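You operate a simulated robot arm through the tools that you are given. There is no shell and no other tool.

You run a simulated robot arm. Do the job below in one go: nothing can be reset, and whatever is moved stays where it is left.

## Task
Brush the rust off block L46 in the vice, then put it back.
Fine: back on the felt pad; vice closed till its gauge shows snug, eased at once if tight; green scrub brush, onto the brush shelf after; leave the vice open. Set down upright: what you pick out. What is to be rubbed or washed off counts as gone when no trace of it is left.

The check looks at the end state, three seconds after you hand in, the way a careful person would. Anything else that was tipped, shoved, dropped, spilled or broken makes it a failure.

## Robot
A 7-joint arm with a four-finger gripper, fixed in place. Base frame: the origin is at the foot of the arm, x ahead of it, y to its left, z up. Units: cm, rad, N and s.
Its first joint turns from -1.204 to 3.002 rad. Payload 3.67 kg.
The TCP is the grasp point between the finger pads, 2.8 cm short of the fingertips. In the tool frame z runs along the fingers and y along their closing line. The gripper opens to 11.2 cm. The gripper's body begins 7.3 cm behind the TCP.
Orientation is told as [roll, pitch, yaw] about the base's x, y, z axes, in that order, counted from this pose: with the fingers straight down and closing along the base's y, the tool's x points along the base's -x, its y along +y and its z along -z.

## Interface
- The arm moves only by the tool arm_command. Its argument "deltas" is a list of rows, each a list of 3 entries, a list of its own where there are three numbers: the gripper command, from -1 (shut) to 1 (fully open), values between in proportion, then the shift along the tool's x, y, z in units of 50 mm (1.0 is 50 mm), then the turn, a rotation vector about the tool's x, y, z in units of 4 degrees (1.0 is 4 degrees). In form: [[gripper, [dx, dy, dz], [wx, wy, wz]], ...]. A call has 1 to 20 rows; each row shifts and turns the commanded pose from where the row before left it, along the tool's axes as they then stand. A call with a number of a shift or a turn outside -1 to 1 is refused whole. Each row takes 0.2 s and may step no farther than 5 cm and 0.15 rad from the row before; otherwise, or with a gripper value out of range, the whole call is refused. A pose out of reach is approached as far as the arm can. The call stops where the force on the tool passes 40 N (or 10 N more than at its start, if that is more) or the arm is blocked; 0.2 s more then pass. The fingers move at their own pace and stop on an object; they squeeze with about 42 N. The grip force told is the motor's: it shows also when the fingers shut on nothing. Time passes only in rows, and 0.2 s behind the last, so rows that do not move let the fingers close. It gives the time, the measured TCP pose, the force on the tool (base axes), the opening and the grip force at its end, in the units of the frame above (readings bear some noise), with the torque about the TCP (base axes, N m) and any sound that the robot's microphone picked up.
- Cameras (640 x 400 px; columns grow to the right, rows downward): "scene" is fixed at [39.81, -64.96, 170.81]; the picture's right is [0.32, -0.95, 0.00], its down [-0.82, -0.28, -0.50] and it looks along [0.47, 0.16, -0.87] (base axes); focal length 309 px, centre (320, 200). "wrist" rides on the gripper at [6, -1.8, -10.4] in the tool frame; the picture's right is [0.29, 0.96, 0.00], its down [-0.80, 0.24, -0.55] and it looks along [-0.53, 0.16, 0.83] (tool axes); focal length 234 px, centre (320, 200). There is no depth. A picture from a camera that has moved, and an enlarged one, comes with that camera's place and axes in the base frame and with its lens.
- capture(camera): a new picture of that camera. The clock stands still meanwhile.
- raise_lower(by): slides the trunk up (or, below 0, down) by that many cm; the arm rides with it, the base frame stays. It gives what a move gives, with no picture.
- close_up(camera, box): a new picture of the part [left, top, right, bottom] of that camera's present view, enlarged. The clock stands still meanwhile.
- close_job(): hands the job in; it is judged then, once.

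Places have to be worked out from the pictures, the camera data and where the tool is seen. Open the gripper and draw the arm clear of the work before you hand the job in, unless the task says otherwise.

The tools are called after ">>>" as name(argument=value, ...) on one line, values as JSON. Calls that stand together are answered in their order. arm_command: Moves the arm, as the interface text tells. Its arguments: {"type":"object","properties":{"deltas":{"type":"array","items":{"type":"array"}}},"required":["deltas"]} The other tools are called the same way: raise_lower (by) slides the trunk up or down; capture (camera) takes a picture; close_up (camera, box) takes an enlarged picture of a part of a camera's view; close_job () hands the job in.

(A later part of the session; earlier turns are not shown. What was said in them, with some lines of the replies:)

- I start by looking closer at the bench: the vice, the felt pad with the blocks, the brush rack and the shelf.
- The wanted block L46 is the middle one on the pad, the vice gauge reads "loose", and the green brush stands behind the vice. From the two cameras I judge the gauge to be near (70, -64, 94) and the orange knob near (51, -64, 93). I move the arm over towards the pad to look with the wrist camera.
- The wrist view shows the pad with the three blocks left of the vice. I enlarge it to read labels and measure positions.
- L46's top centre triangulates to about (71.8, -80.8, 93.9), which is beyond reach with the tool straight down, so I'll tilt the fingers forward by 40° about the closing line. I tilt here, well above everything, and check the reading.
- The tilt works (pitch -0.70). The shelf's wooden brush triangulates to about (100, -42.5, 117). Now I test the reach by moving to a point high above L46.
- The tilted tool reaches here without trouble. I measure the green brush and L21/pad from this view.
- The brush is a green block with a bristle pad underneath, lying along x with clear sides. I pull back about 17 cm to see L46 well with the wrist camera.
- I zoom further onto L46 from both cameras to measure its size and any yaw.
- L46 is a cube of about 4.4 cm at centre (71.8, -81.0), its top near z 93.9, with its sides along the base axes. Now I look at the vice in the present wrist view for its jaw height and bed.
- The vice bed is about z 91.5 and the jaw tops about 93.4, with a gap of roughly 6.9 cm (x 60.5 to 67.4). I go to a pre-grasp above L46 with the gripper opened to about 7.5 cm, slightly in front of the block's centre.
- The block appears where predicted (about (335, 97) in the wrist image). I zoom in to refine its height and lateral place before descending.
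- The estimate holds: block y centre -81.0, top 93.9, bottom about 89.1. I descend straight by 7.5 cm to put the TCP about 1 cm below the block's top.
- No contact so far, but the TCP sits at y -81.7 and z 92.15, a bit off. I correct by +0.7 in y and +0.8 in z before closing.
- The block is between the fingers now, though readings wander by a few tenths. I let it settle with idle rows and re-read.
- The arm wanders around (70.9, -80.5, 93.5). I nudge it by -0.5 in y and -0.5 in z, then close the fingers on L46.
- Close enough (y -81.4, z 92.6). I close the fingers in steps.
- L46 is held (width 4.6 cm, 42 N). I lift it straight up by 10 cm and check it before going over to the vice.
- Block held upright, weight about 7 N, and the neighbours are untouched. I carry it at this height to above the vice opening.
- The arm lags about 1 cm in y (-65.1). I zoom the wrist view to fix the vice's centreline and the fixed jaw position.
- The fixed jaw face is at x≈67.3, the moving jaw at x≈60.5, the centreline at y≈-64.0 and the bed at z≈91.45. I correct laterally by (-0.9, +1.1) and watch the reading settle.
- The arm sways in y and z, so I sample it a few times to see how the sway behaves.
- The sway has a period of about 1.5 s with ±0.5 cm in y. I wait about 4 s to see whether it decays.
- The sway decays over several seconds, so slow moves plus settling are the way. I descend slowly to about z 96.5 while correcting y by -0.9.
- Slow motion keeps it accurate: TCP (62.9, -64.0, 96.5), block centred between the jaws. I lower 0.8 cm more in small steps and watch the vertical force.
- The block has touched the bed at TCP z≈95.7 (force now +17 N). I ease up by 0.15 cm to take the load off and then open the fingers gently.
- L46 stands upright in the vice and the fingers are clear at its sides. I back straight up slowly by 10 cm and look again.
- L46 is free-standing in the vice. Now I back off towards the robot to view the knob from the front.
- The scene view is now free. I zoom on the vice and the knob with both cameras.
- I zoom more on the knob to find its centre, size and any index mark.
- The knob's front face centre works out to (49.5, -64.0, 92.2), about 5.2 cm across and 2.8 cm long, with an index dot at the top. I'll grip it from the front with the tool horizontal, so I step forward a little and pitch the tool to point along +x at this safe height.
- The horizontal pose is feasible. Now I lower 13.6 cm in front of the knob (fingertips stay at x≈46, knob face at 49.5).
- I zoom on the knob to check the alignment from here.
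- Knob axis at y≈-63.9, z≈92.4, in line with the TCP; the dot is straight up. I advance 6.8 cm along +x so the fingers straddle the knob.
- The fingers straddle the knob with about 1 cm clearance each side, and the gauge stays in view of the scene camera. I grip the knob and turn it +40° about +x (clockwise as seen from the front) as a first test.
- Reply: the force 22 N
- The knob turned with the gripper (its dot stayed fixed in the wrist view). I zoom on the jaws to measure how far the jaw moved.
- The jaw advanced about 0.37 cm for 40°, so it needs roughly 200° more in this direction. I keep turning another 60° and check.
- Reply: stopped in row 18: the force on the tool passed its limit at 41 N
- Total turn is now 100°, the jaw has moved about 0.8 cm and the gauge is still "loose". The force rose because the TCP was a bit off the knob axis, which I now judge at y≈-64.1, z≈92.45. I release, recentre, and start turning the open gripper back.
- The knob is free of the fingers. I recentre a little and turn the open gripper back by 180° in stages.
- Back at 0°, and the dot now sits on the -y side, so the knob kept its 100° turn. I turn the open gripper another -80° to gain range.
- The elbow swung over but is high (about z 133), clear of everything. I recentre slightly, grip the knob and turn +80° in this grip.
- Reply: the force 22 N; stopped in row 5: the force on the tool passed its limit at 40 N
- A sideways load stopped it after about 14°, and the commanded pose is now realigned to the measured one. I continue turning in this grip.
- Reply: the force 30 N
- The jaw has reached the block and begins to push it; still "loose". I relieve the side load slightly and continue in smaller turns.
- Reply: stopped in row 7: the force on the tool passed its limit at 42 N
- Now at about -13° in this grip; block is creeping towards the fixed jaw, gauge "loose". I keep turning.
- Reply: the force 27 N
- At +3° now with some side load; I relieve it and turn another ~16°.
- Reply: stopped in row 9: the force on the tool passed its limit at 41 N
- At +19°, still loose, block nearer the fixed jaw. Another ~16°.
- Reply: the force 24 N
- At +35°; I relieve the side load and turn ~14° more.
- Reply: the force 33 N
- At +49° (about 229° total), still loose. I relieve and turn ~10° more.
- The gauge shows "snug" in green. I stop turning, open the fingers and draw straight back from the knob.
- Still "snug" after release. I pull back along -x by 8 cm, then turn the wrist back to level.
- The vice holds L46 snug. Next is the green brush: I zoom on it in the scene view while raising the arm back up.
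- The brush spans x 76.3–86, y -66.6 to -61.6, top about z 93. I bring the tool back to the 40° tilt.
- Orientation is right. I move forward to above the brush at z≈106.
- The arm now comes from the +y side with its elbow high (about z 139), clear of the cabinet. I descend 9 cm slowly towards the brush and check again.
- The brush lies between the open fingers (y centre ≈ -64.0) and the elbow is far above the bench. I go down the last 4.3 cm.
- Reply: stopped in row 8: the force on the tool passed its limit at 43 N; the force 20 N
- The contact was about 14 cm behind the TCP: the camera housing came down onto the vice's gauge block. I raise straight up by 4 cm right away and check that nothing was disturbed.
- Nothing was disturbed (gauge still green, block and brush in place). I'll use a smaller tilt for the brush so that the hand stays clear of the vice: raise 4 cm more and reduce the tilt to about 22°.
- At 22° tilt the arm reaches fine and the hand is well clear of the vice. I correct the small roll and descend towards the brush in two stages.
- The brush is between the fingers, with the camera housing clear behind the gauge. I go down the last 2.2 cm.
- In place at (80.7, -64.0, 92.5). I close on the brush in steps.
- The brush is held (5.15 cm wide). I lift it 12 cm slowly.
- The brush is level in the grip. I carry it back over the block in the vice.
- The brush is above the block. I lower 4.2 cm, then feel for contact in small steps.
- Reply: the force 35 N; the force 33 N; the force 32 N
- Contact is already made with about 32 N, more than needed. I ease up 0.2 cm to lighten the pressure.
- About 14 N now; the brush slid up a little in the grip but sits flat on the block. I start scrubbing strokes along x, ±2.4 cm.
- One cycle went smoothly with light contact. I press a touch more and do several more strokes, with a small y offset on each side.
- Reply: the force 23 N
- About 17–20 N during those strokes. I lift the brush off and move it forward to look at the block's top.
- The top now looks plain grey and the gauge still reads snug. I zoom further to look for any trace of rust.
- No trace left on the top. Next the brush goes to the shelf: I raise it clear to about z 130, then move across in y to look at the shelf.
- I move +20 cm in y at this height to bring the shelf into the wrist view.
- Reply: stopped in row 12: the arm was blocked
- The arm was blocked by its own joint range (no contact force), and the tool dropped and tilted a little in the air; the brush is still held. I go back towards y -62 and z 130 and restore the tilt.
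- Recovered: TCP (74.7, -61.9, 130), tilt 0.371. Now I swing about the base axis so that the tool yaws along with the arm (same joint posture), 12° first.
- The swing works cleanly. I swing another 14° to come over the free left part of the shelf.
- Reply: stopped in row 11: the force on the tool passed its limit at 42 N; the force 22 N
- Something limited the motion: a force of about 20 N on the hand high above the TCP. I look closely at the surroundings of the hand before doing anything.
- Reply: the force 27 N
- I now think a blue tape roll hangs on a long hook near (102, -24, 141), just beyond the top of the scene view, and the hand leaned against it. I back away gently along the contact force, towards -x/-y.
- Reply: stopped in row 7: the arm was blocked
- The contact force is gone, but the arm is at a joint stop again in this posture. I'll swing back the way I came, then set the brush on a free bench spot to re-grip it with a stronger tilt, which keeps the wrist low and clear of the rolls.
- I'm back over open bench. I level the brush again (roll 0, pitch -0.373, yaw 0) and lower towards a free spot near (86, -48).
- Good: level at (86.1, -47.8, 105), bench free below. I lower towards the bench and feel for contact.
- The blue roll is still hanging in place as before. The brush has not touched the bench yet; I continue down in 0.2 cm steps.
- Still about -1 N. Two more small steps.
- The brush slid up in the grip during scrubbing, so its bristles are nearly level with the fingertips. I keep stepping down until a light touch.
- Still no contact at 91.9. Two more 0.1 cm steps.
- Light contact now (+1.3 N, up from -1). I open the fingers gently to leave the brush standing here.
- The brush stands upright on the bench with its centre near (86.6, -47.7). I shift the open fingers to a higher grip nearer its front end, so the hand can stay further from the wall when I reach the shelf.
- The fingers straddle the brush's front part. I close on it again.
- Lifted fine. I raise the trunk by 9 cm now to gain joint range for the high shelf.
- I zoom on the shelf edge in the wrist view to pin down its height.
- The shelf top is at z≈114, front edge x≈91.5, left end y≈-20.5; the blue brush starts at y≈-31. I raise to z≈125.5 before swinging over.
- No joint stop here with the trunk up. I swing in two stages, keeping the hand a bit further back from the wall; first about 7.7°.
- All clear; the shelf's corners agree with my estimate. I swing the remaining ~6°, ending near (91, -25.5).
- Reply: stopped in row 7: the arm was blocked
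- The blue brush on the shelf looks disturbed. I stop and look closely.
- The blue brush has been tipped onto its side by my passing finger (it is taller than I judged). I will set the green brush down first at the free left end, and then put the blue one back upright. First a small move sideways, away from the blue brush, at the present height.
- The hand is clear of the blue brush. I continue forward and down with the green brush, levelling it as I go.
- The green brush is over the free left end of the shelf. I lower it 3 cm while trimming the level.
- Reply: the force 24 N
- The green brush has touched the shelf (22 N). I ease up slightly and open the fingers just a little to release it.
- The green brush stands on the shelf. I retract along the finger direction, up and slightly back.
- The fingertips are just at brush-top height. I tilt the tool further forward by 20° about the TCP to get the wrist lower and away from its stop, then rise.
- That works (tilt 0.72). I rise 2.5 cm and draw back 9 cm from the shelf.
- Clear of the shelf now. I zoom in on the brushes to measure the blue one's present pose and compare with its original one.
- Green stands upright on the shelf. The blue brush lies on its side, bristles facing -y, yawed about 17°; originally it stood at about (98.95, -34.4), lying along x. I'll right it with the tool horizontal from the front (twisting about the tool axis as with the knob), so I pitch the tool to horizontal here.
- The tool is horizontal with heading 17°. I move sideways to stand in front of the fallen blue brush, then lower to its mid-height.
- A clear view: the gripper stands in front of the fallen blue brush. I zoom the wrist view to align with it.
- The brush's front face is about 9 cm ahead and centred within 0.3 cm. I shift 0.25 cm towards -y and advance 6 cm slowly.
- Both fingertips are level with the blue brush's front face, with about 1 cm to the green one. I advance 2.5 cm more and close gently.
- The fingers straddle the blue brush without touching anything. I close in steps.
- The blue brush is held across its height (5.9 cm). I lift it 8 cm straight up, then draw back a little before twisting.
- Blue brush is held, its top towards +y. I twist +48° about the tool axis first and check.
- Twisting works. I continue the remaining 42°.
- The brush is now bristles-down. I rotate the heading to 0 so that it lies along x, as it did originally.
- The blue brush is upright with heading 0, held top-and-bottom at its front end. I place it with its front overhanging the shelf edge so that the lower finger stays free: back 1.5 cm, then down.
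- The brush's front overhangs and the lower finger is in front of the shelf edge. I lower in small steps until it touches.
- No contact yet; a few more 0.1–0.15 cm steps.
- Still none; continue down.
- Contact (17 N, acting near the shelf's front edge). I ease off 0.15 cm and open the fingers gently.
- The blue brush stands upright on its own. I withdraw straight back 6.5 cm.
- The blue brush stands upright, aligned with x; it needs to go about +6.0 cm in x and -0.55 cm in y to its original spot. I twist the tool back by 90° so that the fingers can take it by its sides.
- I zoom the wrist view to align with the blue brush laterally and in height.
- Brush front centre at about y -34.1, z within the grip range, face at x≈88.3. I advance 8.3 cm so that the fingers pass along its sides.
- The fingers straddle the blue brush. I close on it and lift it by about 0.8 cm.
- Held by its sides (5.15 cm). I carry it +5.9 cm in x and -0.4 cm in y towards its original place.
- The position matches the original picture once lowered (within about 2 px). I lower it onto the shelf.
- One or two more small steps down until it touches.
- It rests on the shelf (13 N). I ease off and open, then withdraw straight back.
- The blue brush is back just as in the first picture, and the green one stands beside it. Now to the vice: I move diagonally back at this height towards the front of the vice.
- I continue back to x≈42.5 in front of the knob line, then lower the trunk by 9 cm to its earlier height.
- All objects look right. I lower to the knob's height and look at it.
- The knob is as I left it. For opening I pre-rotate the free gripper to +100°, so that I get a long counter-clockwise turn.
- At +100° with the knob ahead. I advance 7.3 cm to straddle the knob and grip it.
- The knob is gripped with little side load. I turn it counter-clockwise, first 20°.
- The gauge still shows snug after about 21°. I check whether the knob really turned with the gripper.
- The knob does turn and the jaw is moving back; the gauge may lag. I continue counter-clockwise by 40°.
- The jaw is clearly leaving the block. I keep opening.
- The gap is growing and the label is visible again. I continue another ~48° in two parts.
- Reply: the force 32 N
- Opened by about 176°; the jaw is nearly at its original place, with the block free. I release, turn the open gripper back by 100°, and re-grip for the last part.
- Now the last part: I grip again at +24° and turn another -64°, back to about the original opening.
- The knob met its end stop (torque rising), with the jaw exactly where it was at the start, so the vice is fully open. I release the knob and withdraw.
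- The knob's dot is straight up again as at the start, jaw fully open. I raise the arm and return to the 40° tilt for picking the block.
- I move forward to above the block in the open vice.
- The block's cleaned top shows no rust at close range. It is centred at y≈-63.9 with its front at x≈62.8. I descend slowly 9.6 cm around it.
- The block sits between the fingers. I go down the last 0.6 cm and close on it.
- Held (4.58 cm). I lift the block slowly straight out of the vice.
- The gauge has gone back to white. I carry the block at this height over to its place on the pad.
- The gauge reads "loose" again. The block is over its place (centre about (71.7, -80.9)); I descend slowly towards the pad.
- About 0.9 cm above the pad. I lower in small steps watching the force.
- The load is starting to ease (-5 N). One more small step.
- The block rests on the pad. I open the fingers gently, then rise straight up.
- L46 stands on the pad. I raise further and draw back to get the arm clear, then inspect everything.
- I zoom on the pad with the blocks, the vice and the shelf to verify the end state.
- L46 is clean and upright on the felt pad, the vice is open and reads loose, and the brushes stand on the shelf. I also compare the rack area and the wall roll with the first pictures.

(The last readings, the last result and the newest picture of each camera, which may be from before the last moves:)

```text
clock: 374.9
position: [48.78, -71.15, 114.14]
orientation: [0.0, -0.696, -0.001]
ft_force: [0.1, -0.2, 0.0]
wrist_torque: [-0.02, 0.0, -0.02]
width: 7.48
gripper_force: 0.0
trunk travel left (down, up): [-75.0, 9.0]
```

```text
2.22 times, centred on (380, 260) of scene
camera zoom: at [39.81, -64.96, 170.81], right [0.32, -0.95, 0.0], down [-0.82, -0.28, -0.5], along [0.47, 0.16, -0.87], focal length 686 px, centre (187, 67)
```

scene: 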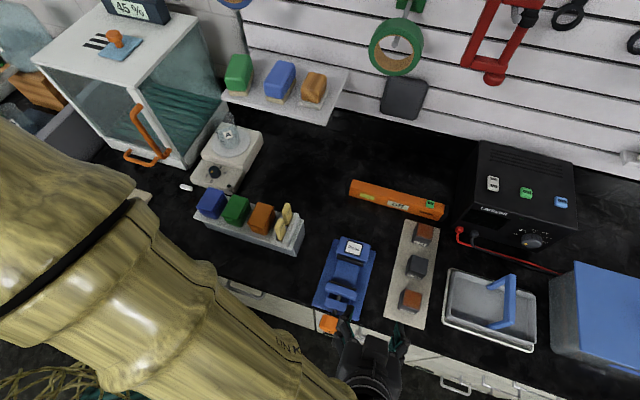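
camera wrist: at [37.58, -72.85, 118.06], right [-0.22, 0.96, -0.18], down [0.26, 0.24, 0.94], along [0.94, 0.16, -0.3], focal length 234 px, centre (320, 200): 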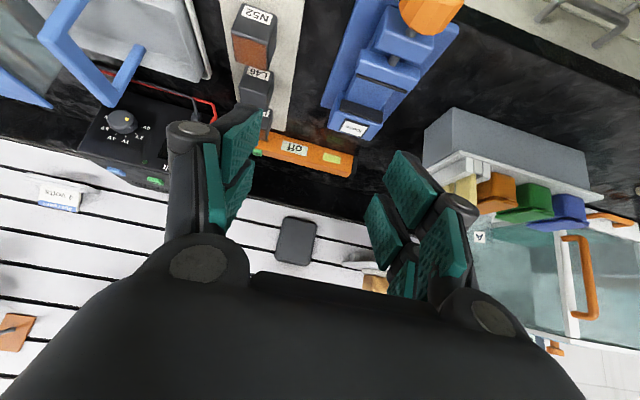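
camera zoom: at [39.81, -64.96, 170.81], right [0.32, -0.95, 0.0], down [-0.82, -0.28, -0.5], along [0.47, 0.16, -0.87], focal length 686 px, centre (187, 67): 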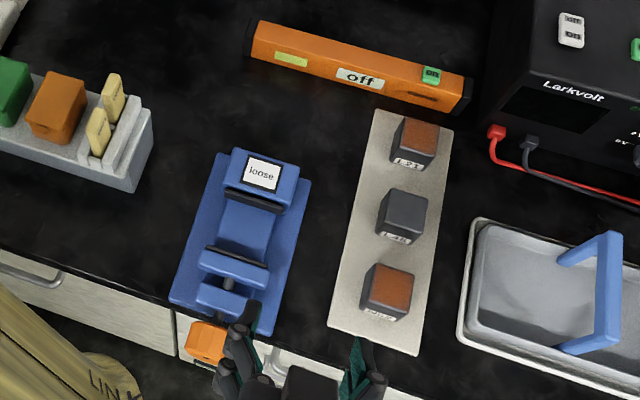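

Everything matches the first pictures apart from the job itself. I open the gripper fully and draw the arm further clear.

>>> arm_command(deltas=[[0.5, [0.0757, 0.167, -0.325], [0, 0, 0]], [0.7, [0.0757, 0.167, -0.325], [0, 0, 0]], [1, [0.0757, 0.167, -0.325], [0, 0, 0]], [1, [0.0757, 0.167, -0.325], [0, 0, 0]], [1, [0.0757, 0.167, -0.325], [0, 0, 0]], [1, [0.0757, 0.167, -0.325], [0, 0, 0]], [1, [0, 0, 0], [0, 0, 0]], [1, [0, 0, 0], [0, 0, 0]], [1, [0, 0, 0], [0, 0, 0]], [1, [0, 0, 0], [0, 0, 0]]])

>>> capture(camera="scene")

```text
clock: 377.1
position: [40.6, -66.09, 120.03]
orientation: [0.002, -0.693, 0.002]
ft_force: [-0.5, -0.4, -0.2]
wrist_torque: [0.0, -0.02, 0.01]
width: 11.21
gripper_force: 0.0
trunk travel left (down, up): [-75.0, 9.0]
```

```text
taken
```

scene: 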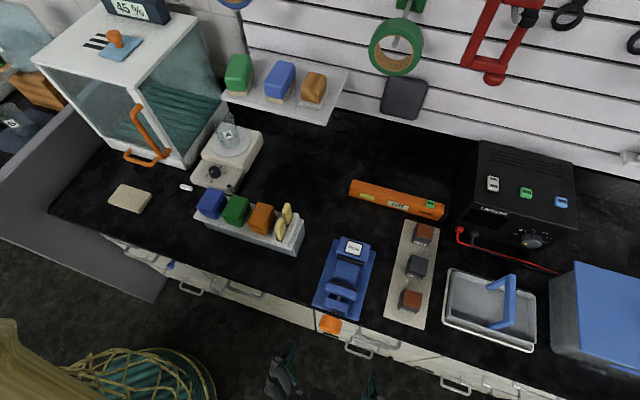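

The arm is clear with the gripper open. L46 is clean and upright on the pad, the vice is open, the green brush is on the shelf, and the blue brush I had tipped is back upright in its place. I hand the job in.

>>> close_job()

```text
The job is handed in.
```

I brushed the rust off L46 in the vice and put it back. At hand-in, this is how things stood:

- **L46:** it stands upright on the felt pad, within a centimetre of where it was. I saw no trace of rust on its top, even zoomed in; I never saw its back face.
- **Vice:** I closed it until the gauge showed snug, and it never went to tight. It is now fully open, and the gauge reads loose.
- **Green brush:** it stands upright at the left end of the brush shelf. One back corner may stick out over the shelf's edge by about half a centimetre.

Three things went wrong along the way:

- **Blue brush:** while carrying the green brush over, I tipped the blue brush on the shelf onto its side. I stood it up again, and it now looks the same as in the first picture.
- **Wall hook:** the hand leaned against something near the blue tape roll's hook, probably the hook itself. The roll still hangs in place.
- **Vice gauge:** the camera housing came down on the vice's gauge block, with the force passing 40 N. The gauge still read snug afterwards, and the block had not moved.

The rest of the bench matches the first pictures. The arm is drawn back with the gripper open.
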